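You operate a simulated robot arm through the tools that you are given. There is no shell and no other tool. Be economical: measure what you need, move in short steps, check, and stop when the job is done.

You run a simulated robot arm. Do the job below in one go: nothing can be reset, and whatever is moved stays where it is left.

Task
The breaker tripped: pull plug T1, get the other two machines live again.
Fine: switch its outlet off first and leave it off, lay the plug on the shelf, push the breaker up, free the stop, press reset.
Where things are to end (x, y in the base frame): blue plug with the orange back within 0.06 m of [-0.03, -0.39].

Only the result counts: the job must be done as asked and must still hold three seconds after the hand-in. Knocking over, shifting, dropping, spilling or breaking anything else fails it.

Robot
A 7-joint arm with a fingered hand on a trunk, on a base that drives. Base frame: it is fixed to the floor where the robot stands at the start and does not move with it; the origin is under the middle of the robot, x ahead of it, y to its left, z up. Lengths are in m, angles in degrees, forces in N, time in s.
With the tool pointing down near the work surface it reaches from about 0.1 to 0.56 m from the robot's upright axis, wherever it stands. Its first joint turns from -115.0 to 115.0 degrees. Places, roughly: blue socket marked one [0.2, -0.4, 1]; blue socket marked three [-0.1, -0.4, 1]; blue socket marked two [0, -0.4, 1]; breaker of the outlets [0, -0.4, 1.3]; reset button of post one [-0.3, -0.4, 1.3]; shelf of the power post marked one [-0.1, -0.4, 0.6]; stop box of post one [-0.2, -0.4, 1.3]; stop button of post one [-0.2, -0.4, 1.3]. Payload 3.1 kg.
The TCP is the grasp point between the finger pads, 0.022 m short of the fingertips. In the tool frame z runs along the fingers and y along their closing line. Largest opening 0.112 m; the body of the gripper starts 0.06 m behind the TCP. The gripper is a hand of 3 fingers: y runs from the thumb to the fingers, the wrist lies at [0, 0, -0.218] in the tool frame.
Orientation is told as [roll, pitch, yaw] about the base's x, y, z axes, in that order, counted from this pose: with the fingers straight down and closing along the base's y, the tool's x points along the base's -x, its y along +y and its z along -z.

Tools
- The arm moves only by the tool jog_arm. Its argument "series" is a list of rows, each a list of 2 entries, a list of its own where there are three numbers: the shift along the tool's x, y, z in units of 300 mm (1.0 is 300 mm), then the turn, a rotation vector about the tool's x, y, z in units of 180 degrees (1.0 is 180 degrees). In form: [[[tx, ty, tz], [rx, ry, rz]], ...]. A call has 1 to 10 rows; each row is the pose to reach, as a shift and turn from the pose commanded when the call began, along the tool's axes at that moment. A call with a number of a shift or a turn outside -1 to 1 is refused whole. Each row takes 0.2 s and may step no farther than 0.05 m and 8.6 degrees from the row before; otherwise, the whole call is refused. A pose out of reach is approached as far as the arm can. The call stops where the force on the tool passes 80 N (or 10 N more than at its start, if that is more) or the arm is blocked; 0.2 s more then pass. In this call time passes only in rows, and 0.2 s behind the last. The reply holds the time, the measured pose of the TCP, the force on the tool along the base axes, the opening and the grip force, in the units named above and with some noise, with the torque about the TCP (base axes, N m) and any sound that the robot's microphone picked up.
- Cameras (640 x 400 px; columns grow to the right, rows downward): "scene" is now at [-0.0647, 0.0774, 1.7879]; the picture's right is [-1.00, 0.09, 0.00], its down [0.07, 0.77, -0.64] and it looks along [-0.06, -0.63, -0.77] (base axes); focal length 263 px, centre (320, 200). "wrist" rides on the gripper at [0.066, 0.003, -0.08] in the tool frame; the picture's right is [-0.05, 1.00, 0.00], its down [-0.77, -0.04, -0.64] and it looks along [-0.64, -0.03, 0.77] (tool axes); focal length 275 px, centre (320, 200). There is no depth. A picture from a camera that has moved, and an enlarged one, comes with that camera's place and axes in the base frame and with its lens.
- snapshot(camera): a new picture of that camera. It takes no simulated time.
- move_column(by): slides the trunk up (or, below 0, down) by that many m; the arm and the scene camera ride with it, the base frame stays. It gives what a move gives, with no picture.
- steer(legs): drives the robot by 1 to 6 legs, each [ahead, left, turn to the left] in m, m and degrees, along the robot's own axes; the way and the turn of a leg run together, so that a leg with both is an arc; at most 1.5 m and 180 degrees a leg. The arm and the cameras ride along, it lands a little off, and it stops where it bumps. It gives what a move gives.
- set_fingers(finger1, finger2, thumb_bend): sets how far each is bent, from 0 (flat) to 1 (curled in); at 0.3 the hand is open as for a grip, at 0.7 the pads meet at the TCP. One left out holds its place. A second passes; each finger stops where it meets its share of the squeeze, and holds until it gets a number again. It is the only way to open and close the hand. It gives what a move gives, with no picture; readings hold the bend of each and the force on the fingers (four entries, about 0 where the hand has none), thumb and palm.
- head_to(pan, tilt): turns the head with the scene camera to pan (to the left, within 155 degrees either way) and tilt (down, from -29 to 69), counted from straight ahead of the robot. It gives what a move gives.
- inspect(camera, box): a new picture of the part [left, top, right, bottom] of that camera's present view, enlarged. It takes no simulated time.
- close_job(): hands the job in; it is judged then, once.

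Work in short steps. Places have to be worked out from the pictures, the camera data and where the tool is seen: move nearer, look again, correct. Check each grasp and each placing, and mend what went wrong. You have 120 turns and 98 pictures in all, those below and enlarged ones among them. Open the gripper and draw the arm clear of the work before you hand the job in, unless the task says otherwise; then end with one line.

The tools are called after "Call:" by a JSON object that holds its "method" and its "body". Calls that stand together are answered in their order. jog_arm: Moves the arm, as the interface text tells. Its arguments: {"type":"object","properties":{"series":{"type":"array","items":{"type":"array"}}},"required":["series"]} The other tools are called the same way: move_column (by) slides the trunk up or down; set_fingers (finger1, finger2, thumb_bend) moves the fingers one by one; steer (legs) drives the base; head_to (pan, tilt) turns the head that bears the scene camera; snapshot (camera) takes a picture; inspect (camera, box) takes an enlarged picture of a part of a camera's view; close_job () hands the job in.

At the start:

```text
clock: 0.0
position: [-0.0659, -0.3588, 1.4122]
tool_rot: [0.1, -0.1, 0.0]
wrist_force: [0.6, 0.0, 0.6]
wrist_torque: [0.0, -0.02, -0.02]
opening: 0.112
finger_force: 0.0
shape: jaw
bend: [0.3, 0.3, 0.3]
finger forces: [0.0, 0.1, 0.0, 0.1, 0.0, 0.1]
trunk travel left (down, up): [-0.925, 0.065]
robot x, y, heading: [-0.0013, -0.0024, -0.4]
head pan, tilt: [-95.0, 50.5]
```

scene: 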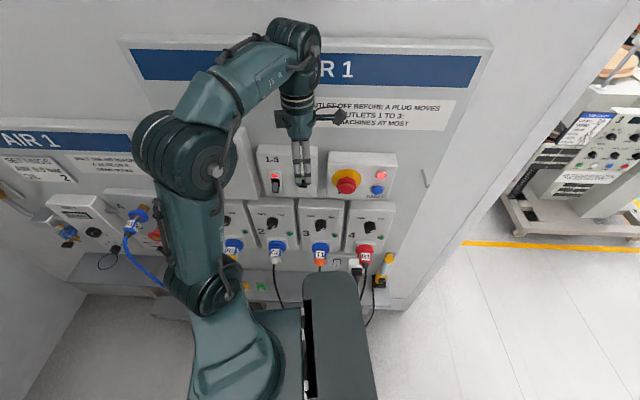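
wrist: 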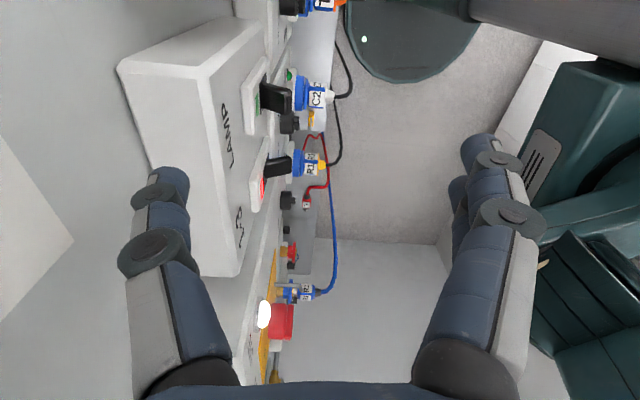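

I look closer at the panel to read the labels before moving anything.

Call:
{"method": "inspect", "body": {"camera": "scene", "box": [200, 130, 420, 300]}}

Call:
{"method": "inspect", "body": {"camera": "scene", "box": [290, 210, 410, 300]}}

Call:
{"method": "inspect", "body": {"camera": "scene", "box": [300, 40, 500, 140]}}

```text
2.35 times, centred on (310, 215) of scene
camera zoom: at [-0.0647, 0.0774, 1.7879], right [-1.0, 0.09, 0.0], down [0.07, 0.77, -0.64], along [-0.06, -0.63, -0.77], focal length 620 px, centre (344, 165)
```

zoom: 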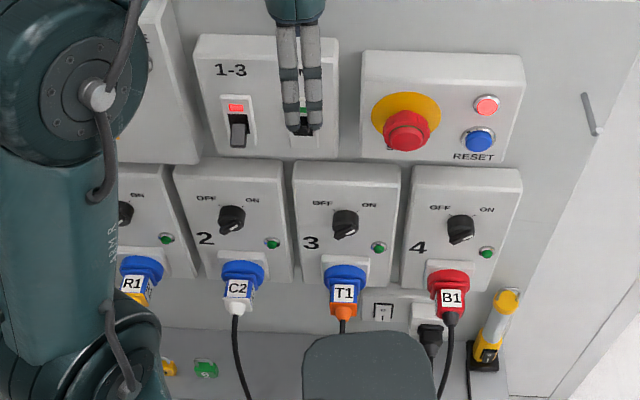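

```text
4.44 times, centred on (350, 255) of scene
camera zoom: at [-0.0647, 0.0774, 1.7879], right [-1.0, 0.09, 0.0], down [0.07, 0.77, -0.64], along [-0.06, -0.63, -0.77], focal length 1170 px, centre (187, -44)
```

zoom: 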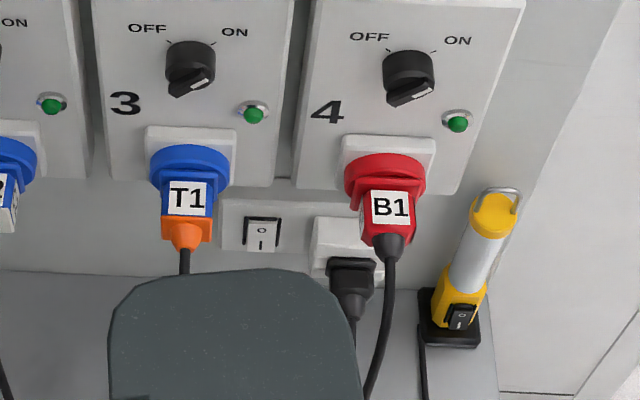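

```text
3.20 times, centred on (400, 90) of scene
camera zoom: at [-0.0647, 0.0774, 1.7879], right [-1.0, 0.09, 0.0], down [0.07, 0.77, -0.64], along [-0.06, -0.63, -0.77], focal length 843 px, centre (64, 552)
```

zoom: 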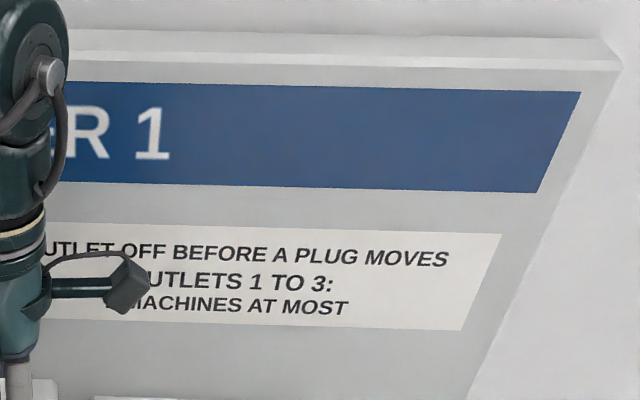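

Outlet 3 carries T1; breaker 1‑3 shows a red lamp and the stop is presumably pressed. I look behind the robot to make sure I can back away for room.

Call:
{"method": "head_to", "body": {"pan": 90, "tilt": 45}}

Call:
{"method": "snapshot", "body": {"camera": "scene"}}

Call:
{"method": "head_to", "body": {"pan": -150, "tilt": 45}}

Call:
{"method": "snapshot", "body": {"camera": "scene"}}

```text
clock: 2.8
position: [-0.0648, -0.3595, 1.4118]
tool_rot: [0.0, 0.0, 0.1]
wrist_force: [0.2, -0.8, 0.7]
wrist_torque: [-0.01, 0.01, 0.01]
opening: 0.1118
finger_force: 0.1
shape: jaw
bend: [0.3, 0.3, 0.3]
finger forces: [0.0, 0.1, 0.0, 0.0, 0.0, 0.1]
trunk travel left (down, up): [-0.925, 0.065]
robot x, y, heading: [-0.0003, -0.0026, 0.0]
head pan, tilt: [90.0, 45.0]
```

```text
92 pictures are left
camera scene: at [-0.0579, 0.235, 1.7955], right [1.0, 0.0, 0.0], down [0.0, -0.71, -0.71], along [0.0, 0.71, -0.71], focal length 263 px, centre (320, 200)
```

scene: 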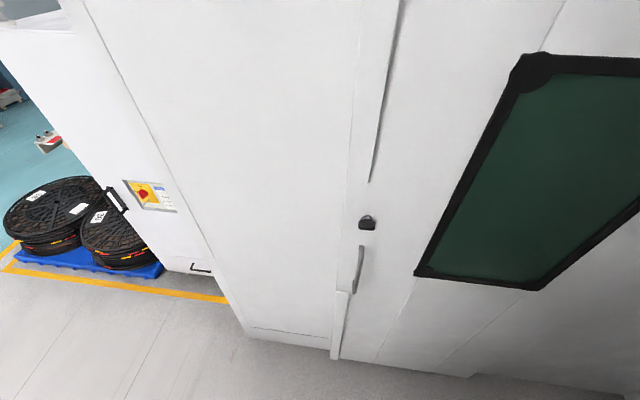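

```text
clock: 6.1
position: [-0.065, -0.3585, 1.4121]
tool_rot: [0.0, 0.0, 0.0]
wrist_force: [0.6, -0.1, -0.5]
wrist_torque: [0.04, -0.02, -0.01]
opening: 0.1119
finger_force: 0.1
shape: jaw
bend: [0.3, 0.3, 0.3]
finger forces: [0.0, 0.0, 0.2, 0.0, 0.0, 0.0]
trunk travel left (down, up): [-0.925, 0.065]
robot x, y, heading: [-0.0009, 0.0044, -0.2]
head pan, tilt: [-150.0, 45.0]
```

```text
91 pictures are left
camera scene: at [-0.1284, 0.113, 1.7955], right [-0.5, 0.87, 0.0], down [0.61, 0.35, -0.71], along [-0.61, -0.35, -0.71], focal length 263 px, centre (320, 200)
```

scene: 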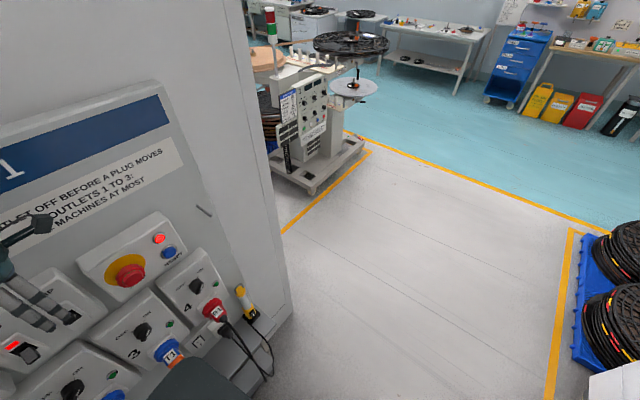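

There's about 0.67 m behind to the cabinet and free floor to -x. I back up modestly: 0.15 back, 0.12 left.

Call:
{"method": "steer", "body": {"legs": [[-0.15, 0.12, 0]]}}

Call:
{"method": "head_to", "body": {"pan": -90, "tilt": 45}}

Call:
{"method": "snapshot", "body": {"camera": "scene"}}

Call:
{"method": "snapshot", "body": {"camera": "wrist"}}

```text
clock: 7.7
position: [-0.2173, -0.2362, 1.4116]
tool_rot: [0.0, 0.0, -0.5]
wrist_force: [-1.1, 0.4, 0.6]
wrist_torque: [0.0, 0.0, 0.03]
opening: 0.1114
finger_force: 0.1
shape: jaw
bend: [0.3, 0.3, 0.3]
finger forces: [0.1, 0.0, 0.1, 0.0, 0.1, 0.0]
trunk travel left (down, up): [-0.925, 0.065]
robot x, y, heading: [-0.1502, 0.1232, -0.5]
head pan, tilt: [-150.0, 45.0]
```

```text
clock: 9.0
position: [-0.218, -0.2361, 1.4115]
tool_rot: [0.1, 0.0, -0.5]
wrist_force: [-0.4, 0.3, -0.3]
wrist_torque: [0.02, 0.03, 0.02]
opening: 0.1121
finger_force: 0.1
shape: jaw
bend: [0.3, 0.3, 0.3]
finger forces: [0.0, 0.1, 0.1, 0.1, 0.0, 0.1]
trunk travel left (down, up): [-0.925, 0.065]
robot x, y, heading: [-0.1477, 0.1252, -0.5]
head pan, tilt: [-90.0, 45.0]
```

```text
90 pictures are left
camera scene: at [-0.207, 0.1957, 1.7955], right [-1.0, 0.01, 0.0], down [0.01, 0.71, -0.71], along [-0.01, -0.71, -0.71], focal length 263 px, centre (320, 200)
```

scene: 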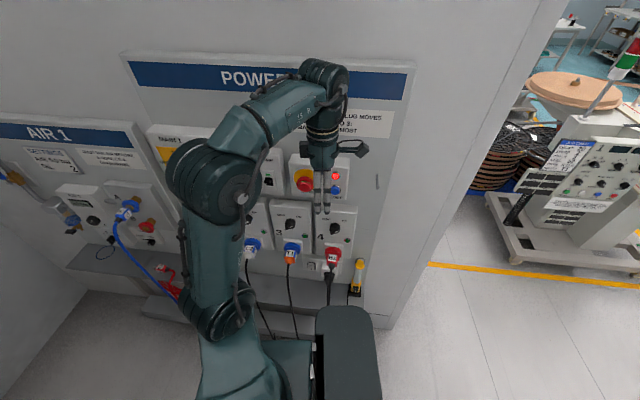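

```text
89 pictures are left
camera wrist: at [-0.2848, -0.2323, 1.493], right [0.05, 1.0, 0.0], down [0.77, -0.04, 0.64], along [0.64, -0.03, -0.77], focal length 275 px, centre (320, 200)
```

wrist: 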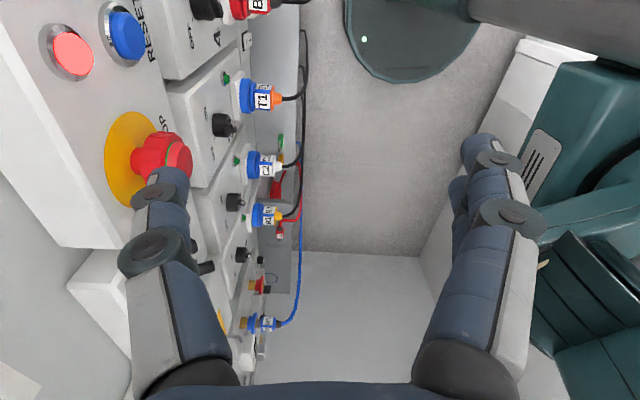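

The stop head is near (-0.17, -0.33, 1.34), with room around the hand. I turn the tool to point at the wall (about tool x, +80°), in steps.

Call:
{"method": "jog_arm", "body": {"series": [[[0, 0, 0], [0.045, 0, 0]], [[0, 0, 0], [0.09, 0, 0]], [[0, 0, 0], [0.135, 0, 0]], [[0, 0, 0], [0.18, 0, 0]], [[0, 0, 0], [0.225, 0, 0]], [[0, 0, 0], [0.27, 0, 0]], [[0, 0, 0], [0.315, 0, 0]], [[0, 0, 0], [0.36, 0, 0]], [[0, 0, 0], [0.405, 0, 0]], [[0, 0, 0], [0.45, 0, 0]]]}}

Call:
{"method": "snapshot", "body": {"camera": "scene"}}

Call:
{"method": "snapshot", "body": {"camera": "wrist"}}

```text
clock: 11.2
position: [-0.2177, -0.2342, 1.4103]
tool_rot: [-81.1, 0.0, -0.5]
wrist_force: [1.2, 1.2, 0.0]
wrist_torque: [-0.03, 0.03, 0.0]
opening: 0.1121
finger_force: 0.0
shape: jaw
bend: [0.3, 0.3, 0.3]
finger forces: [0.0, 0.0, 0.0, 0.0, 0.1, 0.0]
trunk travel left (down, up): [-0.925, 0.065]
robot x, y, heading: [-0.1512, 0.1249, -0.5]
head pan, tilt: [-90.0, 45.0]
```

```text
88 pictures are left
camera scene: at [-0.2073, 0.1956, 1.7955], right [-1.0, 0.01, 0.0], down [0.01, 0.71, -0.71], along [-0.01, -0.71, -0.71], focal length 263 px, centre (320, 200)
```

scene: 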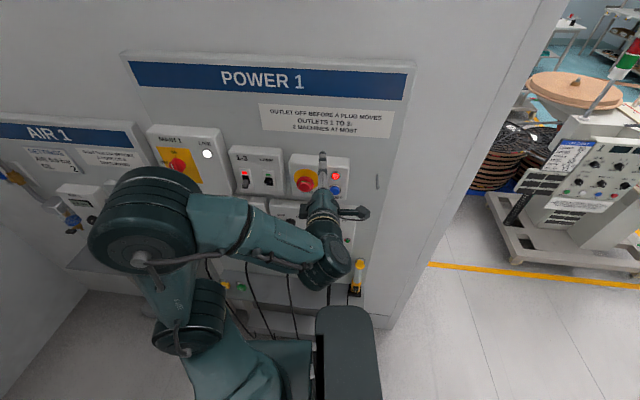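

```text
87 pictures are left
camera wrist: at [-0.2849, -0.1553, 1.4218], right [0.05, 0.15, -0.99], down [0.78, 0.62, 0.13], along [0.63, -0.77, -0.09], focal length 275 px, centre (320, 200)
```

wrist: 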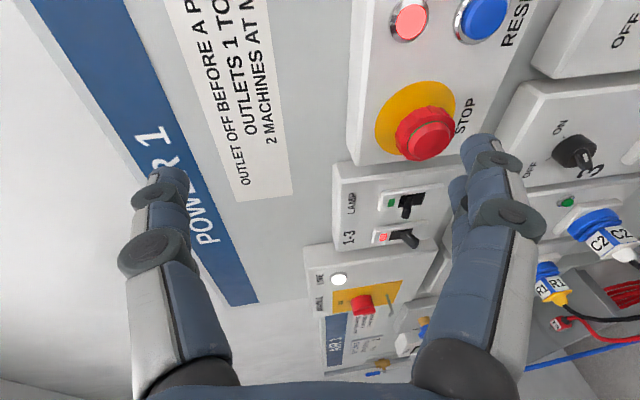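

Horizontal pointing works. Now roll the hand about its axis so the camera sits on top and the fingers close horizontally.

Call:
{"method": "jog_arm", "body": {"series": [[[0, 0, 0], [0, 0, -0.047]], [[0, 0, 0], [0, 0, -0.094]], [[0, 0, 0], [0, 0, -0.141]], [[0, 0, 0], [0, 0, -0.188]], [[0, 0, 0], [0, 0, -0.235]], [[0, 0, 0], [0, 0, -0.282]], [[0, 0, 0], [0, 0, -0.329]], [[0, 0, 0], [0, 0, -0.376]], [[0, 0, 0], [0, 0, -0.423]], [[0, 0, 0], [0, 0, -0.47]]]}}

Call:
{"method": "snapshot", "body": {"camera": "wrist"}}

```text
clock: 13.4
position: [-0.2176, -0.2345, 1.4129]
tool_rot: [-29.9, 79.7, 59.4]
wrist_force: [0.1, 0.4, 0.5]
wrist_torque: [-0.02, -0.01, 0.0]
opening: 0.1121
finger_force: 0.1
shape: jaw
bend: [0.3, 0.3, 0.3]
finger forces: [0.0, 0.0, 0.0, 0.1, 0.0, 0.0]
trunk travel left (down, up): [-0.925, 0.065]
robot x, y, heading: [-0.1487, 0.1229, -0.4]
head pan, tilt: [-90.0, 45.0]
```

```text
86 pictures are left
camera wrist: at [-0.2267, -0.1657, 1.49], right [-0.99, 0.03, -0.14], down [0.11, 0.75, -0.66], along [0.08, -0.66, -0.74], focal length 275 px, centre (320, 200)
```

wrist: 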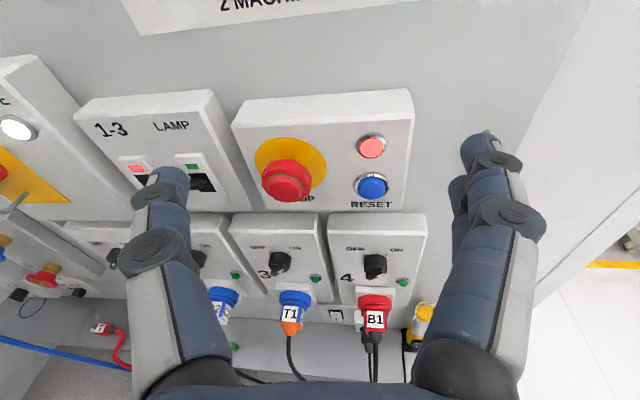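

Clear view of the panel. I correct the residual tilt, then lower the trunk 0.25 m to bring the hand to the outlet-knob height.

Call:
{"method": "jog_arm", "body": {"series": [[[0, 0, 0], [0, 0.025, -0.015]], [[0, 0, 0], [0, 0.05, -0.03]]]}}

Call:
{"method": "move_column", "body": {"by": -0.25}}

Call:
{"method": "snapshot", "body": {"camera": "wrist"}}

Call:
{"method": "snapshot", "body": {"camera": "scene"}}

```text
clock: 14.0
position: [-0.2179, -0.2353, 1.412]
tool_rot: [121.4, 90.0, -149.4]
wrist_force: [0.0, -0.6, -0.2]
wrist_torque: [0.0, -0.02, -0.03]
opening: 0.1116
finger_force: 0.2
shape: jaw
bend: [0.3, 0.3, 0.3]
finger forces: [0.1, 0.1, 0.0, 0.0, 0.0, 0.0]
trunk travel left (down, up): [-0.925, 0.065]
robot x, y, heading: [-0.1483, 0.1239, -0.6]
head pan, tilt: [-90.0, 45.0]
```

```text
clock: 16.6
position: [-0.2174, -0.2352, 1.1605]
tool_rot: [69.7, 90.0, 158.7]
wrist_force: [-0.3, -0.7, 0.0]
wrist_torque: [-0.03, 0.0, -0.02]
opening: 0.1119
finger_force: 0.0
shape: jaw
bend: [0.3, 0.3, 0.3]
finger forces: [0.1, 0.0, 0.0, 0.0, 0.0, 0.0]
trunk travel left (down, up): [-0.675, 0.315]
robot x, y, heading: [-0.1463, 0.1217, -0.5]
head pan, tilt: [-90.0, 45.0]
```

```text
85 pictures are left
camera wrist: at [-0.2208, -0.1551, 1.2285], right [-1.0, 0.02, -0.05], down [0.05, 0.64, -0.77], along [0.02, -0.77, -0.64], focal length 275 px, centre (320, 200)
```

wrist: 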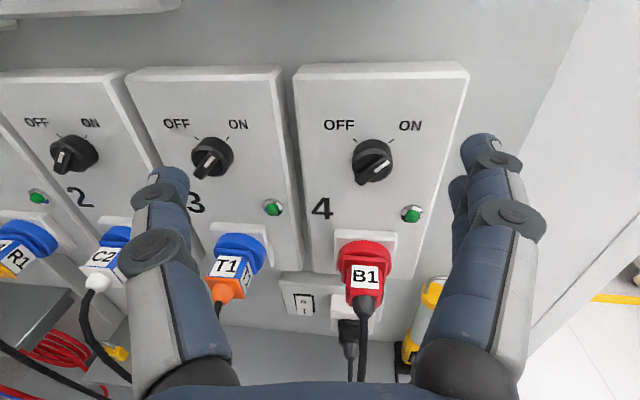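

```text
84 pictures are left
camera scene: at [-0.2066, 0.1956, 1.5455], right [-1.0, 0.01, 0.0], down [0.01, 0.71, -0.71], along [-0.01, -0.71, -0.71], focal length 263 px, centre (320, 200)
```

scene: 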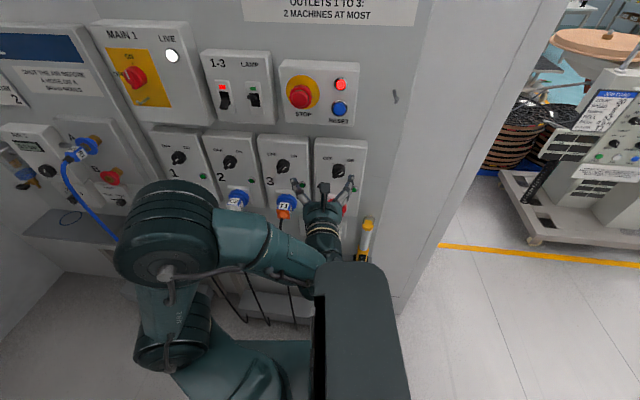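

The view is good. I zoom in on knob 3 and plug T1, and the breaker, to see the handle details.

Call:
{"method": "inspect", "body": {"camera": "wrist", "box": [160, 100, 300, 190]}}

Call:
{"method": "inspect", "body": {"camera": "scene", "box": [200, 40, 380, 150]}}

```text
4.44 times, centred on (230, 145) of wrist
camera zoom: at [-0.2208, -0.1551, 1.2285], right [-1.0, 0.02, -0.05], down [0.05, 0.64, -0.77], along [0.02, -0.77, -0.64], focal length 1224 px, centre (720, 444)
```

zoom: 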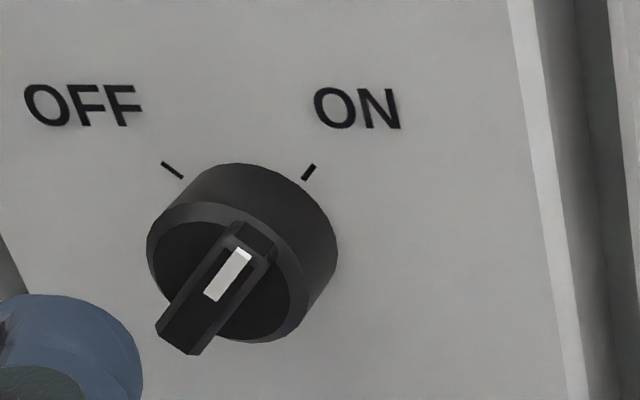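

```text
3.56 times, centred on (290, 95) of scene
camera zoom: at [-0.2066, 0.1956, 1.5455], right [-1.0, 0.01, 0.0], down [0.01, 0.71, -0.71], along [-0.01, -0.71, -0.71], focal length 936 px, centre (427, 573)
```

zoom: 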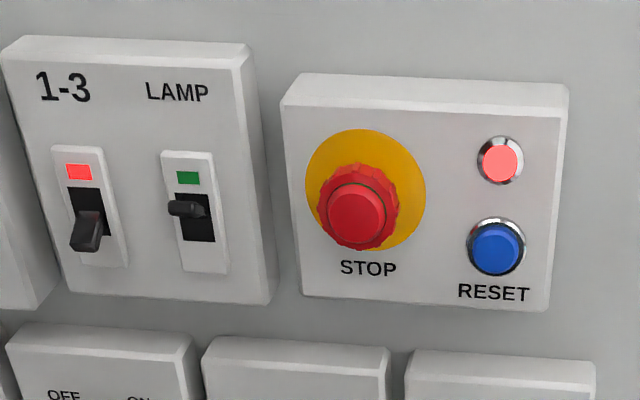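

Knob 3 points to ON (upper right); I judge its face at about (-0.112, -0.39, 1.094). I move in front of it and roll 45° clockwise so the fingers will close across the bar.

Call:
{"method": "jog_arm", "body": {"series": [[[-0.037, -0.058, 0.02], [0, 0, 0.042]], [[-0.074, -0.117, 0.04], [0, 0, 0.084]], [[-0.11, -0.175, 0.06], [0, 0, 0.126]], [[-0.147, -0.233, 0.08], [0, 0, 0.168]], [[-0.184, -0.292, 0.1], [0, 0, 0.21]], [[-0.22, -0.35, 0.12], [0, 0, 0.25]]]}}

Call:
{"method": "snapshot", "body": {"camera": "wrist"}}

Call:
{"method": "inspect", "body": {"camera": "scene", "box": [220, 120, 360, 220]}}

```text
clock: 18.0
position: [-0.112, -0.2727, 1.0947]
tool_rot: [-90.0, 45.0, -0.9]
wrist_force: [0.4, -0.4, -0.1]
wrist_torque: [0.0, 0.0, 0.02]
opening: 0.1118
finger_force: 0.1
shape: jaw
bend: [0.3, 0.3, 0.3]
finger forces: [0.0, 0.0, 0.0, 0.0, 0.0, 0.0]
trunk travel left (down, up): [-0.675, 0.315]
robot x, y, heading: [-0.1438, 0.1217, -0.4]
head pan, tilt: [-90.0, 45.0]
```

```text
81 pictures are left
camera wrist: at [-0.1606, -0.1916, 1.1389], right [-0.67, 0.01, -0.74], down [0.58, 0.63, -0.52], along [0.46, -0.78, -0.43], focal length 275 px, centre (320, 200)
```

wrist: 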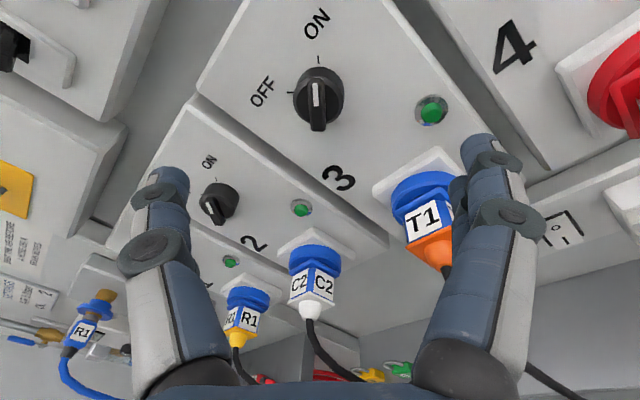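

```text
4.00 times, centred on (290, 170) of scene
camera zoom: at [-0.2061, 0.1954, 1.5455], right [-1.0, 0.01, 0.0], down [0.01, 0.71, -0.71], along [-0.01, -0.71, -0.71], focal length 1053 px, centre (440, 320)
```

zoom: 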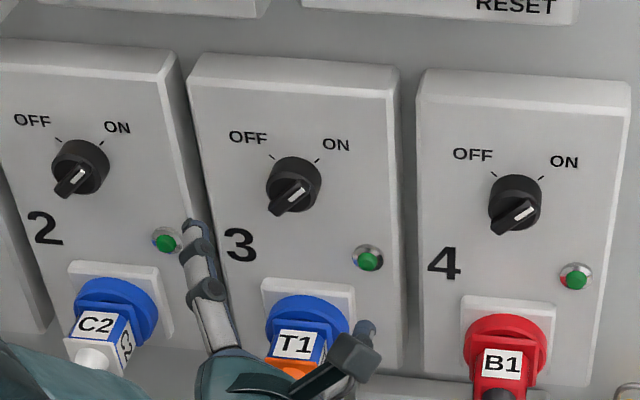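

The bar is aligned vertically in the wrist view, on the tool axis, about 0.10–0.11 m ahead. I narrow the hand and approach 0.06 m.

Call:
{"method": "set_fingers", "body": {"finger1": 0.52, "finger2": 0.52, "thumb_bend": 0.52}}

Call:
{"method": "jog_arm", "body": {"series": [[[0, 0, 0.1], [0, 0, 0]], [[0, 0, 0.2], [0, 0, 0]]]}}

Call:
{"method": "snapshot", "body": {"camera": "wrist"}}

Call:
{"method": "inspect", "body": {"camera": "scene", "box": [220, 120, 360, 220]}}

```text
clock: 19.0
position: [-0.1123, -0.2727, 1.0936]
tool_rot: [-90.0, 44.9, -0.8]
wrist_force: [-0.2, 0.2, -0.3]
wrist_torque: [0.0, 0.0, -0.01]
opening: 0.0502
finger_force: 0.0
shape: fingers
bend: [0.52, 0.52, 0.52]
finger forces: [0.0, 0.1, 0.0, 0.0, 0.1, 0.1]
trunk travel left (down, up): [-0.675, 0.315]
robot x, y, heading: [-0.148, 0.1197, -0.6]
head pan, tilt: [-90.0, 45.0]
```

```text
clock: 19.6
position: [-0.1154, -0.3314, 1.0942]
tool_rot: [-89.8, 45.0, -1.0]
wrist_force: [0.0, -0.7, -0.2]
wrist_torque: [-0.02, 0.01, 0.03]
opening: 0.0499
finger_force: 0.1
shape: fingers
bend: [0.52, 0.52, 0.52]
finger forces: [0.0, 0.0, 0.0, 0.1, 0.0, 0.1]
trunk travel left (down, up): [-0.675, 0.315]
robot x, y, heading: [-0.1485, 0.1231, -0.6]
head pan, tilt: [-90.0, 45.0]
```

```text
79 pictures are left
camera wrist: at [-0.1642, -0.2508, 1.1393], right [-0.67, 0.01, -0.74], down [0.58, 0.63, -0.52], along [0.46, -0.78, -0.43], focal length 275 px, centre (320, 200)
```

wrist: 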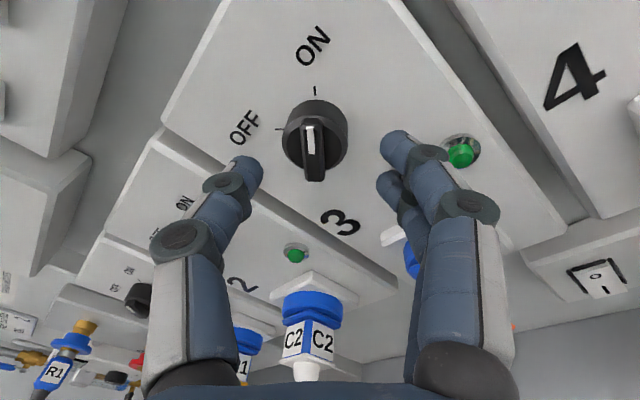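

```text
4.00 times, centred on (290, 170) of scene
camera zoom: at [-0.2066, 0.195, 1.5455], right [-1.0, 0.01, 0.0], down [0.01, 0.71, -0.71], along [-0.01, -0.71, -0.71], focal length 1053 px, centre (440, 320)
```

zoom: 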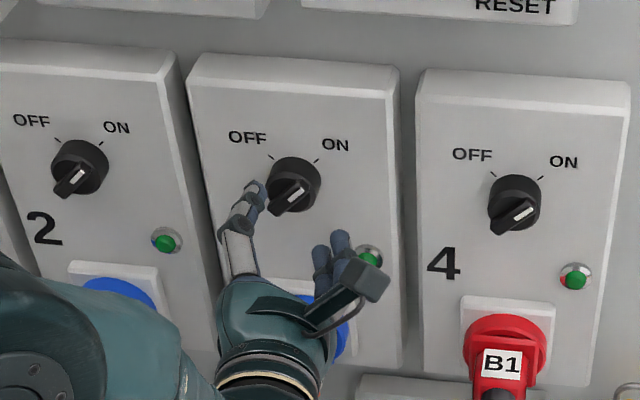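

Bar centre is on the axis, ~0.043 m ahead of the TCP. I go 0.032 m further and check.

Call:
{"method": "jog_arm", "body": {"series": [[[0, -0.01, 0.055], [0, 0, 0]], [[0, -0.01, 0.107], [0, 0, 0]]]}}

Call:
{"method": "snapshot", "body": {"camera": "wrist"}}

```text
clock: 20.2
position: [-0.1137, -0.365, 1.0979]
tool_rot: [-90.0, 45.0, -0.9]
wrist_force: [0.5, 0.4, -0.4]
wrist_torque: [0.03, 0.0, -0.03]
opening: 0.0499
finger_force: 0.1
shape: fingers
bend: [0.52, 0.52, 0.52]
finger forces: [0.0, 0.0, 0.1, 0.1, 0.0, 0.1]
trunk travel left (down, up): [-0.675, 0.315]
robot x, y, heading: [-0.1474, 0.121, -0.7]
head pan, tilt: [-90.0, 45.0]
```

```text
77 pictures are left
camera wrist: at [-0.1633, -0.2836, 1.1423], right [-0.67, 0.01, -0.74], down [0.58, 0.63, -0.52], along [0.46, -0.78, -0.43], focal length 275 px, centre (320, 200)
```

wrist: 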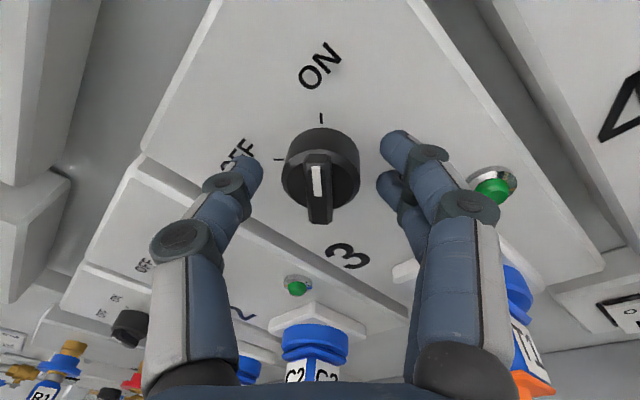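

Bar is centred between the fingers. I close onto it.

Call:
{"method": "set_fingers", "body": {"finger1": 0.7, "finger2": 0.7, "thumb_bend": 0.7}}

Call:
{"method": "snapshot", "body": {"camera": "wrist"}}

```text
clock: 21.2
position: [-0.1151, -0.3644, 1.0963]
tool_rot: [-90.0, 45.0, -1.0]
wrist_force: [0.0, -3.0, 2.2]
wrist_torque: [-0.04, 0.0, -0.02]
opening: 0.0231
finger_force: 10.1
shape: fingers
bend: [0.65, 0.6, 0.63]
finger forces: [3.1, 6.3, 0.0, 0.0, 11.1, 0.0]
trunk travel left (down, up): [-0.675, 0.315]
robot x, y, heading: [-0.148, 0.1243, -0.3]
head pan, tilt: [-90.0, 45.0]
```

```text
76 pictures are left
camera wrist: at [-0.1634, -0.2835, 1.1424], right [-0.67, 0.01, -0.74], down [0.58, 0.63, -0.52], along [0.46, -0.78, -0.43], focal length 275 px, centre (320, 200)
```

wrist: 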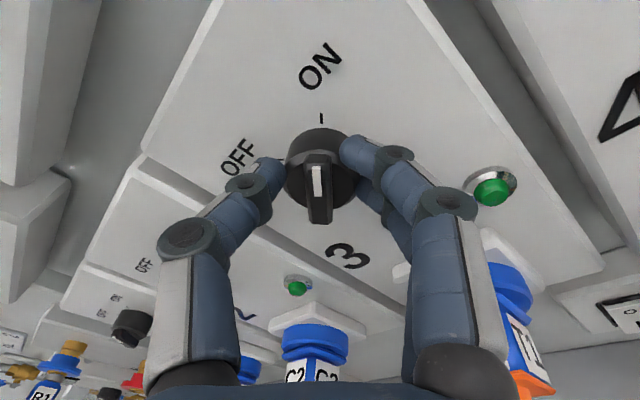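

The hand holds the knob body with three contacts. I rotate counter‑clockwise in steps, 48° first.

Call:
{"method": "jog_arm", "body": {"series": [[[0, 0, 0], [0, 0, -0.045]], [[0, 0, 0], [0, 0, -0.09]], [[0, 0, 0], [0, 0, -0.135]], [[0, 0, 0], [0, 0, -0.18]], [[0, 0, 0], [0, 0, -0.225]], [[0, 0, 0], [0, 0, -0.27]]]}}

Call:
{"method": "snapshot", "body": {"camera": "wrist"}}

```text
clock: 22.6
position: [-0.1112, -0.3641, 1.0977]
tool_rot: [92.4, 86.1, -178.4]
wrist_force: [5.7, -3.7, 12.2]
wrist_torque: [-0.19, -0.11, 0.08]
opening: 0.0235
finger_force: 11.3
shape: fingers
bend: [0.65, 0.62, 0.63]
finger forces: [3.7, 5.5, 0.1, 0.0, 13.2, 0.0]
trunk travel left (down, up): [-0.675, 0.315]
robot x, y, heading: [-0.1464, 0.1232, -0.7]
head pan, tilt: [-90.0, 45.0]
```

```text
75 pictures are left
camera wrist: at [-0.1099, -0.2843, 1.165], right [-1.0, 0.01, 0.02], down [-0.01, 0.63, -0.77], along [-0.02, -0.77, -0.63], focal length 275 px, centre (320, 200)
```

wrist: 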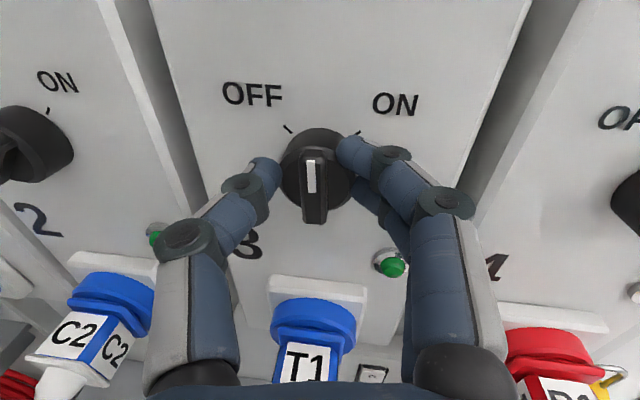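

The knob turns with the hand (bar now vertical). I continue 48° more.

Call:
{"method": "jog_arm", "body": {"series": [[[0, 0, 0], [0, 0, -0.045]], [[0, 0, 0], [0, 0, -0.09]], [[0, 0, 0], [0, 0, -0.135]], [[0, 0, 0], [0, 0, -0.18]], [[0, 0, 0], [0, 0, -0.225]], [[0, 0, 0], [0, 0, -0.25]]]}}

Call:
{"method": "snapshot", "body": {"camera": "wrist"}}

```text
clock: 24.0
position: [-0.108, -0.3654, 1.0969]
tool_rot: [89.9, 40.9, 179.3]
wrist_force: [21.0, -2.3, 10.2]
wrist_torque: [-0.1, -0.22, 0.46]
opening: 0.0248
finger_force: 14.2
shape: fingers
bend: [0.64, 0.62, 0.63]
finger forces: [6.1, 4.7, 0.0, 0.0, 16.6, 0.0]
trunk travel left (down, up): [-0.675, 0.315]
robot x, y, heading: [-0.1465, 0.1191, -0.5]
head pan, tilt: [-90.0, 45.0]
```

```text
74 pictures are left
camera wrist: at [-0.06, -0.2849, 1.1434], right [-0.69, 0.01, 0.72], down [-0.55, 0.64, -0.53], along [-0.47, -0.77, -0.44], focal length 275 px, centre (320, 200)
```

wrist: 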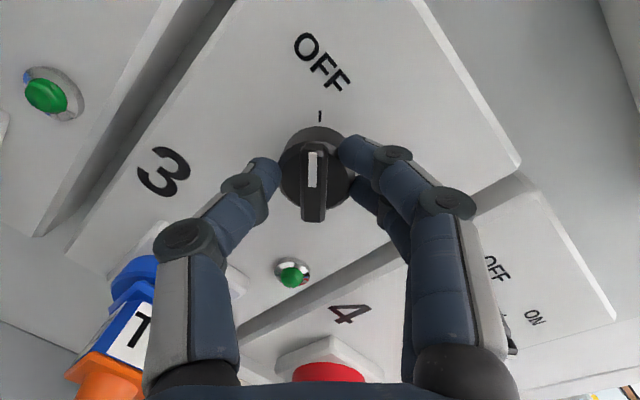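

The bar is at the OFF tick. I open and back straight off, then look.

Call:
{"method": "set_fingers", "body": {"finger1": 0.5, "finger2": 0.5, "thumb_bend": 0.5}}

Call:
{"method": "jog_arm", "body": {"series": [[[0, 0, -0.13], [0, 0, 0]], [[0, 0, -0.26], [0, 0, 0]], [[0, 0, -0.39], [0, 0, 0.04]], [[0, 0, -0.45], [0, 0, 0.08]], [[0, 0, -0.45], [0, 0, 0.125]], [[0, 0, -0.45], [0, 0, 0.17]], [[0, 0, -0.45], [0, 0, 0.215]], [[0, 0, -0.45], [0, 0, 0.255]]]}}

Call:
{"method": "snapshot", "body": {"camera": "wrist"}}

Call:
{"method": "inspect", "body": {"camera": "scene", "box": [200, 120, 380, 240]}}

```text
clock: 25.0
position: [-0.1137, -0.3646, 1.0986]
tool_rot: [90.0, 41.3, 179.0]
wrist_force: [-0.3, 0.2, -0.6]
wrist_torque: [0.02, 0.01, 0.01]
opening: 0.0543
finger_force: 0.0
shape: fingers
bend: [0.5, 0.5, 0.5]
finger forces: [0.1, 0.0, 0.0, 0.1, 0.0, 0.0]
trunk travel left (down, up): [-0.675, 0.315]
robot x, y, heading: [-0.1478, 0.117, -0.9]
head pan, tilt: [-90.0, 45.0]
```

```text
clock: 26.8
position: [-0.1102, -0.2334, 1.0979]
tool_rot: [90.0, 87.4, 179.1]
wrist_force: [-0.4, 0.0, -1.1]
wrist_torque: [0.01, 0.0, -0.02]
opening: 0.0541
finger_force: 0.2
shape: fingers
bend: [0.5, 0.5, 0.5]
finger forces: [0.1, 0.0, 0.1, 0.0, 0.0, 0.0]
out of reach, approached as far as the arm can: row 4, 5, 6, 7, 8
trunk travel left (down, up): [-0.675, 0.315]
robot x, y, heading: [-0.1494, 0.1224, -0.5]
head pan, tilt: [-90.0, 45.0]
```

```text
73 pictures are left
camera wrist: at [-0.1106, -0.153, 1.1647], right [-1.0, 0.02, 0.0], down [0.01, 0.64, -0.77], along [-0.01, -0.77, -0.64], focal length 275 px, centre (320, 200)
```

wrist: 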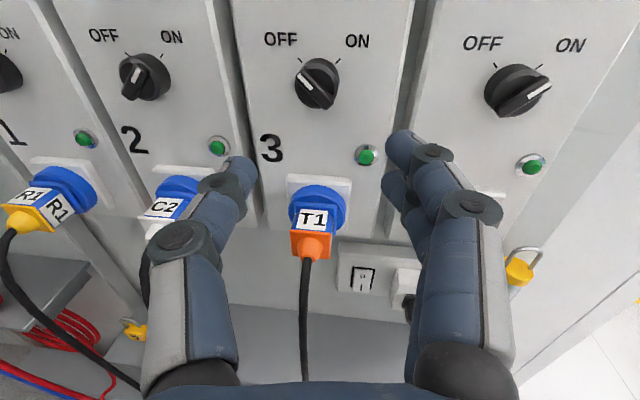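

```text
3.33 times, centred on (290, 180) of scene
camera zoom: at [-0.2065, 0.1957, 1.5455], right [-1.0, 0.01, 0.0], down [0.01, 0.71, -0.71], along [-0.01, -0.71, -0.71], focal length 878 px, centre (420, 267)
```

zoom: 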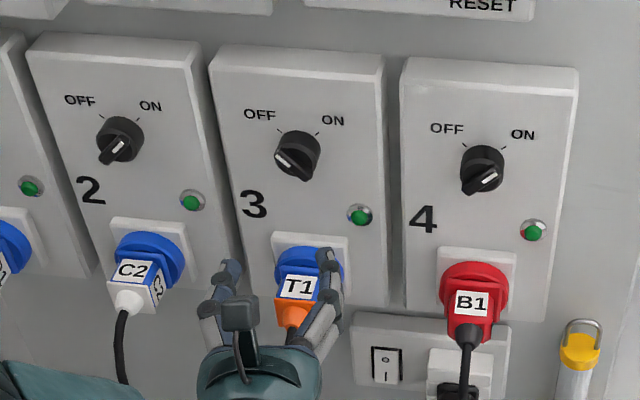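

Outlet 3 is OFF. Plug T1 triangulates to a horizontal axis at x≈-0.108, z≈0.970, spanning y≈-0.39 to -0.305. I shift the base 0.07 back from the wall for arm room, lower the trunk 0.128, and set the opening.

Call:
{"method": "steer", "body": {"legs": [[0, 0.07, 0]]}}

Call:
{"method": "move_column", "body": {"by": -0.128}}

Call:
{"method": "set_fingers", "body": {"finger1": 0.4, "finger2": 0.4, "thumb_bend": 0.4}}

Call:
{"method": "snapshot", "body": {"camera": "wrist"}}

Call:
{"method": "snapshot", "body": {"camera": "scene"}}

```text
clock: 27.8
position: [-0.1095, -0.1618, 1.0978]
tool_rot: [91.3, 87.3, -179.6]
wrist_force: [-0.3, -0.4, 1.0]
wrist_torque: [-0.04, -0.02, 0.01]
opening: 0.0547
finger_force: 0.1
shape: fingers
bend: [0.5, 0.5, 0.5]
finger forces: [0.0, 0.1, 0.0, 0.0, 0.1, 0.1]
trunk travel left (down, up): [-0.675, 0.315]
robot x, y, heading: [-0.1471, 0.1938, -0.6]
head pan, tilt: [-90.0, 45.0]
```

```text
clock: 29.4
position: [-0.11, -0.1636, 0.9693]
tool_rot: [89.7, 87.4, 178.8]
wrist_force: [0.3, -0.1, 0.3]
wrist_torque: [0.0, 0.01, 0.02]
opening: 0.0544
finger_force: 0.0
shape: fingers
bend: [0.5, 0.5, 0.5]
finger forces: [0.0, 0.0, 0.0, 0.0, 0.0, 0.0]
trunk travel left (down, up): [-0.547, 0.443]
robot x, y, heading: [-0.1469, 0.1926, -0.5]
head pan, tilt: [-90.0, 45.0]
```

```text
clock: 30.4
position: [-0.1104, -0.1638, 0.9708]
tool_rot: [89.7, 87.3, 178.8]
wrist_force: [-0.5, -0.3, -0.1]
wrist_torque: [0.0, -0.02, -0.03]
opening: 0.083
finger_force: 0.1
shape: fingers
bend: [0.4, 0.4, 0.4]
finger forces: [0.0, 0.0, 0.1, 0.0, 0.0, 0.1]
trunk travel left (down, up): [-0.547, 0.443]
robot x, y, heading: [-0.1532, 0.1922, -0.6]
head pan, tilt: [-90.0, 45.0]
```

```text
71 pictures are left
camera wrist: at [-0.1098, -0.0834, 1.0366], right [-1.0, 0.02, 0.0], down [0.01, 0.64, -0.77], along [-0.01, -0.77, -0.64], focal length 275 px, centre (320, 200)
```

wrist: 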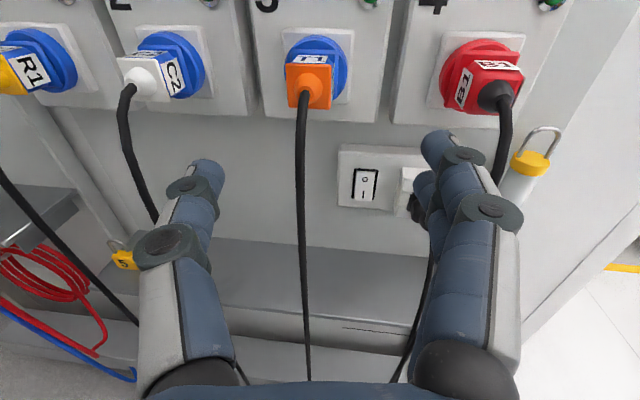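

```text
70 pictures are left
camera scene: at [-0.2059, 0.2654, 1.4175], right [-1.0, 0.01, 0.0], down [0.01, 0.71, -0.71], along [-0.01, -0.71, -0.71], focal length 263 px, centre (320, 200)
```

scene: 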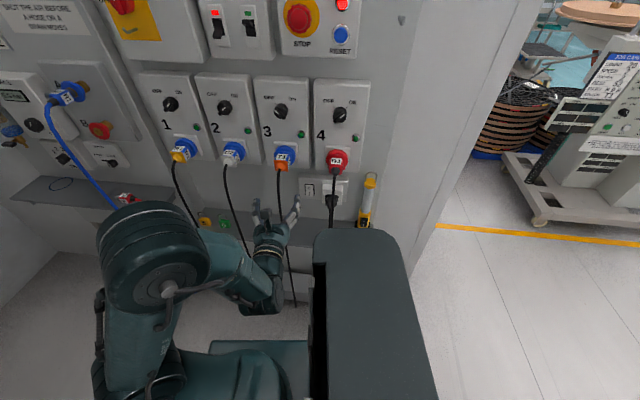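

The plug is dead ahead. I advance 0.14 m and check the finger straddle.

Call:
{"method": "jog_arm", "body": {"series": [[[0, -0.008, 0.15], [0, 0, 0]], [[0, -0.016, 0.3], [0, 0, 0]], [[0, -0.024, 0.46], [0, 0, 0]]]}}

Call:
{"method": "snapshot", "body": {"camera": "wrist"}}

```text
clock: 31.2
position: [-0.1029, -0.3019, 0.9687]
tool_rot: [88.2, 87.3, 177.4]
wrist_force: [0.4, -0.4, 0.5]
wrist_torque: [0.0, 0.0, 0.0]
opening: 0.0835
finger_force: 0.0
shape: fingers
bend: [0.4, 0.4, 0.4]
finger forces: [0.1, 0.0, 0.1, 0.0, 0.1, 0.1]
trunk travel left (down, up): [-0.547, 0.443]
robot x, y, heading: [-0.1524, 0.1939, -0.5]
head pan, tilt: [-90.0, 45.0]
```

```text
69 pictures are left
camera wrist: at [-0.1033, -0.2213, 1.0361], right [-1.0, 0.02, 0.0], down [0.01, 0.64, -0.77], along [-0.01, -0.77, -0.64], focal length 275 px, centre (320, 200)
```

wrist: 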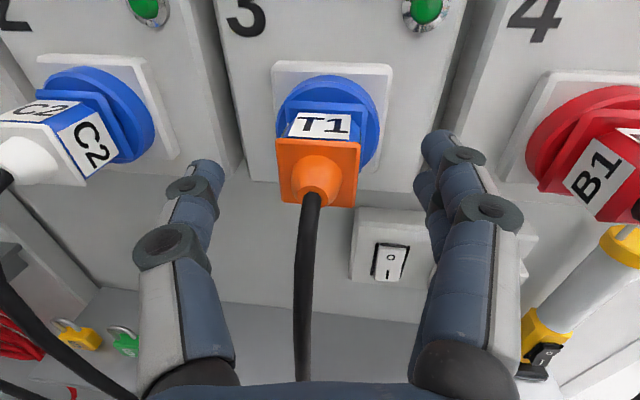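

Well centred; plug back is ~0.014 m past the TCP. I advance 0.038 more and close.

Call:
{"method": "jog_arm", "body": {"series": [[[0, 0.004, 0.065], [0, 0, 0]], [[0, 0.007, 0.127], [0, 0, 0]]]}}

Call:
{"method": "set_fingers", "body": {"finger1": 0.75, "finger2": 0.75, "thumb_bend": 0.75}}

Call:
{"method": "snapshot", "body": {"camera": "wrist"}}

```text
clock: 31.8
position: [-0.1074, -0.3396, 0.9698]
tool_rot: [90.1, 87.4, 179.2]
wrist_force: [0.3, -0.3, 0.1]
wrist_torque: [-0.02, -0.01, 0.0]
opening: 0.0834
finger_force: 0.2
shape: fingers
bend: [0.4, 0.4, 0.4]
finger forces: [0.0, 0.0, 0.0, 0.0, 0.0, 0.1]
trunk travel left (down, up): [-0.547, 0.443]
robot x, y, heading: [-0.1475, 0.1937, -0.5]
head pan, tilt: [-90.0, 45.0]
```

```text
clock: 32.8
position: [-0.1079, -0.3393, 0.9694]
tool_rot: [90.0, 87.3, 179.2]
wrist_force: [0.0, -5.0, 2.8]
wrist_torque: [-0.08, 0.02, -0.11]
opening: 0.0339
finger_force: 20.6
shape: fingers
bend: [0.61, 0.62, 0.62]
finger forces: [10.4, 10.2, 0.0, 0.0, 19.9, 0.0]
trunk travel left (down, up): [-0.547, 0.443]
robot x, y, heading: [-0.1464, 0.1981, -0.6]
head pan, tilt: [-90.0, 45.0]
```

```text
68 pictures are left
camera wrist: at [-0.1072, -0.2587, 1.0359], right [-1.0, 0.02, 0.0], down [0.01, 0.64, -0.77], along [-0.01, -0.77, -0.64], focal length 275 px, centre (320, 200)
```

wrist: 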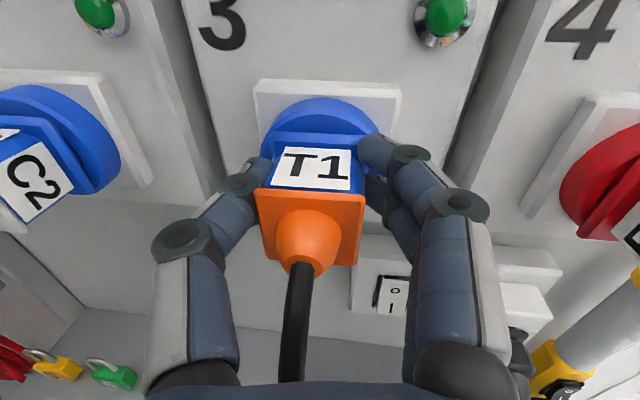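

Firm three-point grip on the plug body. I pull straight out, slowly.

Call:
{"method": "jog_arm", "body": {"series": [[[0, 0, -0.05], [0, 0, 0]], [[0, 0, -0.1], [0, 0, 0]], [[0, 0, -0.15], [0, 0, 0]], [[0, 0, -0.2], [0, 0, 0]], [[0, 0, -0.25], [0, 0, 0]], [[0, 0, -0.3], [0, 0, 0]], [[0, 0, -0.35], [0, 0, 0]]]}}

Call:
{"method": "snapshot", "body": {"camera": "wrist"}}

```text
clock: 34.4
position: [-0.106, -0.2353, 0.9674]
tool_rot: [89.9, 87.4, 179.0]
wrist_force: [0.9, 0.6, -0.3]
wrist_torque: [0.02, 0.0, 0.0]
opening: 0.0335
finger_force: 19.4
shape: fingers
bend: [0.61, 0.62, 0.63]
finger forces: [10.0, 10.1, 0.0, 0.0, 19.7, 0.0]
trunk travel left (down, up): [-0.547, 0.443]
robot x, y, heading: [-0.1487, 0.1933, -0.6]
head pan, tilt: [-90.0, 45.0]
```

```text
67 pictures are left
camera wrist: at [-0.1048, -0.1538, 1.0356], right [-1.0, 0.01, 0.0], down [0.01, 0.64, -0.77], along [-0.01, -0.77, -0.64], focal length 275 px, centre (320, 200)
```

wrist: 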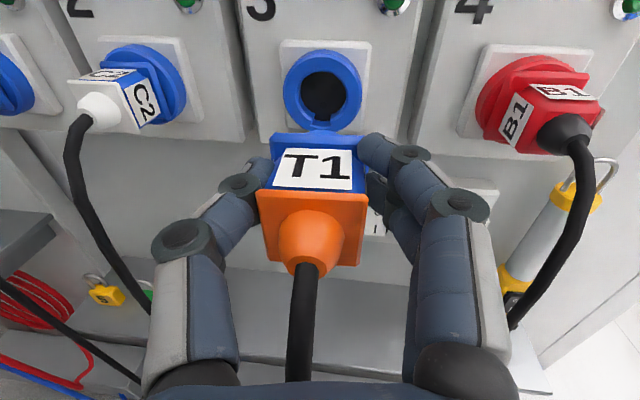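

Plug is free and held. Next I go to x≈-0.05 and lower the trunk 0.2 m in front of the shelf, then look at the shelf.

Call:
{"method": "jog_arm", "body": {"series": [[[0, -0.09, 0], [0, 0, 0]], [[0, -0.18, 0], [0, 0, 0]]]}}

Call:
{"method": "move_column", "body": {"by": -0.2}}

Call:
{"method": "snapshot", "body": {"camera": "wrist"}}

Call:
{"method": "snapshot", "body": {"camera": "scene"}}

```text
clock: 35.0
position: [-0.0522, -0.2346, 0.9667]
tool_rot: [89.4, 87.2, 178.6]
wrist_force: [-0.2, 0.2, -0.5]
wrist_torque: [0.05, 0.0, 0.0]
opening: 0.0333
finger_force: 19.2
shape: fingers
bend: [0.61, 0.62, 0.63]
finger forces: [9.8, 10.0, 0.0, 0.1, 19.5, 0.1]
trunk travel left (down, up): [-0.547, 0.443]
robot x, y, heading: [-0.1511, 0.1912, -0.7]
head pan, tilt: [-90.0, 45.0]
```

```text
clock: 37.1
position: [-0.0527, -0.233, 0.7675]
tool_rot: [89.4, 87.3, 178.6]
wrist_force: [0.1, 0.3, -0.4]
wrist_torque: [0.07, -0.03, 0.02]
opening: 0.0333
finger_force: 19.5
shape: fingers
bend: [0.61, 0.62, 0.63]
finger forces: [9.8, 10.0, 0.0, 0.0, 19.5, 0.0]
trunk travel left (down, up): [-0.347, 0.643]
robot x, y, heading: [-0.1467, 0.1917, -0.6]
head pan, tilt: [-90.0, 45.0]
```

```text
66 pictures are left
camera wrist: at [-0.0522, -0.1536, 0.8339], right [-1.0, 0.02, 0.0], down [0.01, 0.64, -0.77], along [-0.01, -0.77, -0.64], focal length 275 px, centre (320, 200)
```

wrist: 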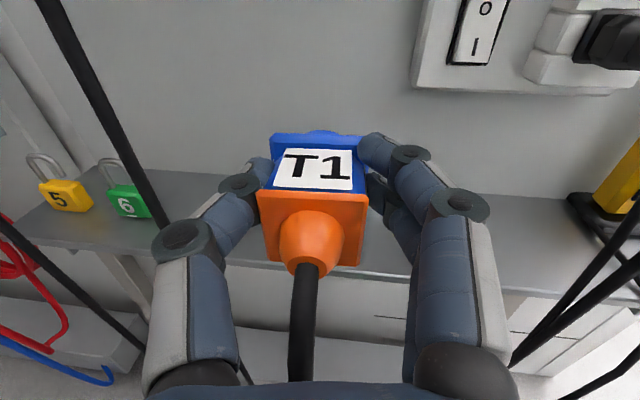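

```text
65 pictures are left
camera scene: at [-0.2059, 0.2652, 1.2175], right [-1.0, 0.01, 0.0], down [0.01, 0.71, -0.71], along [-0.01, -0.71, -0.71], focal length 263 px, centre (320, 200)
```

scene: 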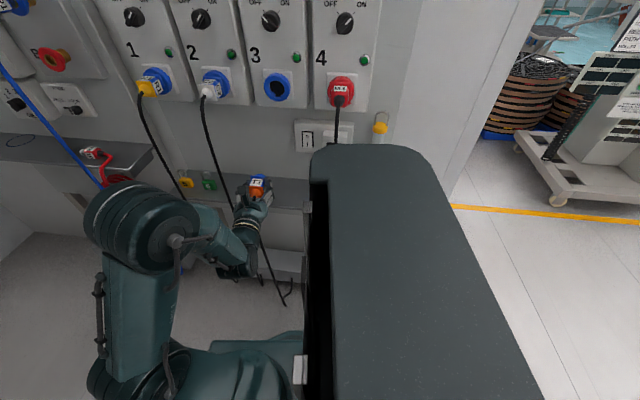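

The shelf is at z≈0.63, y from -0.31 to -0.45, and free around x≈-0.05; the C2 cable hangs near x≈0.045. I lower to z≈0.70 and move over the shelf.

Call:
{"method": "move_column", "body": {"by": -0.06}}

Call:
{"method": "jog_arm", "body": {"series": [[[0, -0.01, 0.12], [0, 0, 0]], [[0, -0.02, 0.24], [0, 0, 0]], [[0, -0.03, 0.36], [0, 0, 0]], [[0, -0.04, 0.46], [0, 0, 0]]]}}

Call:
{"method": "snapshot", "body": {"camera": "wrist"}}

Call:
{"method": "inspect", "body": {"camera": "scene", "box": [180, 120, 320, 260]}}

```text
clock: 38.1
position: [-0.0525, -0.2339, 0.7063]
tool_rot: [89.3, 87.3, 178.6]
wrist_force: [-0.7, 0.3, 0.5]
wrist_torque: [0.06, 0.01, 0.04]
opening: 0.0332
finger_force: 20.2
shape: fingers
bend: [0.61, 0.62, 0.63]
finger forces: [9.8, 10.1, 0.0, 0.0, 19.4, 0.0]
trunk travel left (down, up): [-0.287, 0.703]
robot x, y, heading: [-0.1484, 0.1909, -0.4]
head pan, tilt: [-90.0, 45.0]
```

```text
clock: 39.1
position: [-0.0452, -0.3709, 0.7084]
tool_rot: [89.6, 87.2, 178.7]
wrist_force: [-1.1, 0.9, 0.3]
wrist_torque: [0.04, -0.04, -0.01]
opening: 0.0332
finger_force: 18.8
shape: fingers
bend: [0.61, 0.62, 0.63]
finger forces: [9.4, 10.2, 0.0, 0.0, 19.1, 0.1]
trunk travel left (down, up): [-0.287, 0.703]
robot x, y, heading: [-0.1443, 0.1897, -0.6]
head pan, tilt: [-90.0, 45.0]
```

```text
64 pictures are left
camera wrist: at [-0.0443, -0.2911, 0.7751], right [-1.0, 0.02, 0.0], down [0.01, 0.64, -0.77], along [-0.01, -0.77, -0.64], focal length 275 px, centre (320, 200)
```

wrist: 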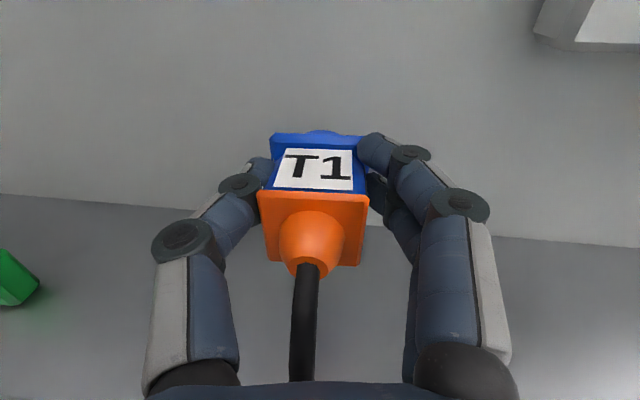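

```text
2.86 times, centred on (250, 190) of scene
camera zoom: at [-0.2059, 0.2651, 1.1575], right [-1.0, 0.01, 0.0], down [0.01, 0.71, -0.71], along [-0.01, -0.71, -0.71], focal length 752 px, centre (520, 229)
```

zoom: 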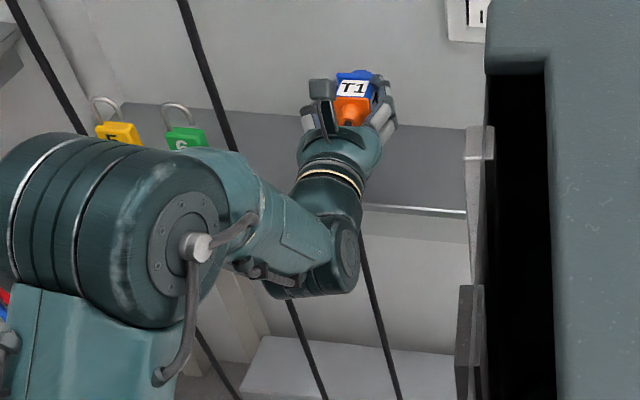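

Over the shelf, wall at y≈-0.445. I lower gently until contact, in small steps.

Call:
{"method": "jog_arm", "body": {"series": [[[-0.03, 0, 0.01], [0, 0, 0]], [[-0.06, 0, 0.02], [0, 0, 0]], [[-0.09, 0, 0.03], [0, 0, 0]], [[-0.12, 0, 0.035], [0, 0, 0]], [[-0.14, 0, 0.035], [0, 0, 0]]]}}

Call:
{"method": "inspect", "body": {"camera": "scene", "box": [210, 120, 310, 200]}}

```text
clock: 40.3
position: [-0.0453, -0.3828, 0.6657]
tool_rot: [89.7, 87.2, 178.8]
wrist_force: [-0.3, 0.0, -0.6]
wrist_torque: [0.01, -0.01, 0.0]
opening: 0.0333
finger_force: 19.3
shape: fingers
bend: [0.61, 0.62, 0.63]
finger forces: [9.6, 10.1, 0.0, 0.1, 19.3, 0.0]
trunk travel left (down, up): [-0.287, 0.703]
robot x, y, heading: [-0.1477, 0.1941, -0.5]
head pan, tilt: [-90.0, 45.0]
```

```text
5.00 times, centred on (260, 160) of scene
camera zoom: at [-0.2059, 0.2651, 1.1575], right [-1.0, 0.01, 0.0], down [0.01, 0.71, -0.71], along [-0.01, -0.71, -0.71], focal length 1317 px, centre (620, 400)
```

zoom: 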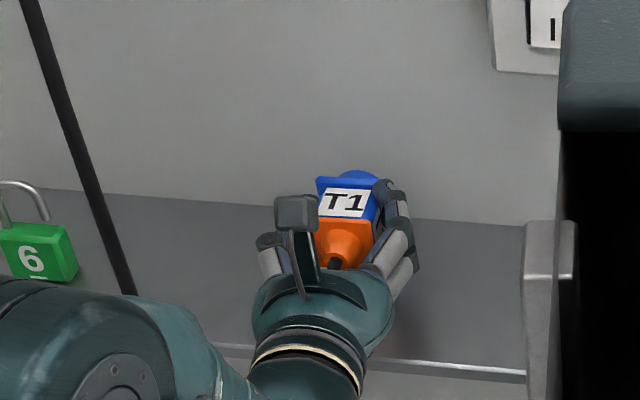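

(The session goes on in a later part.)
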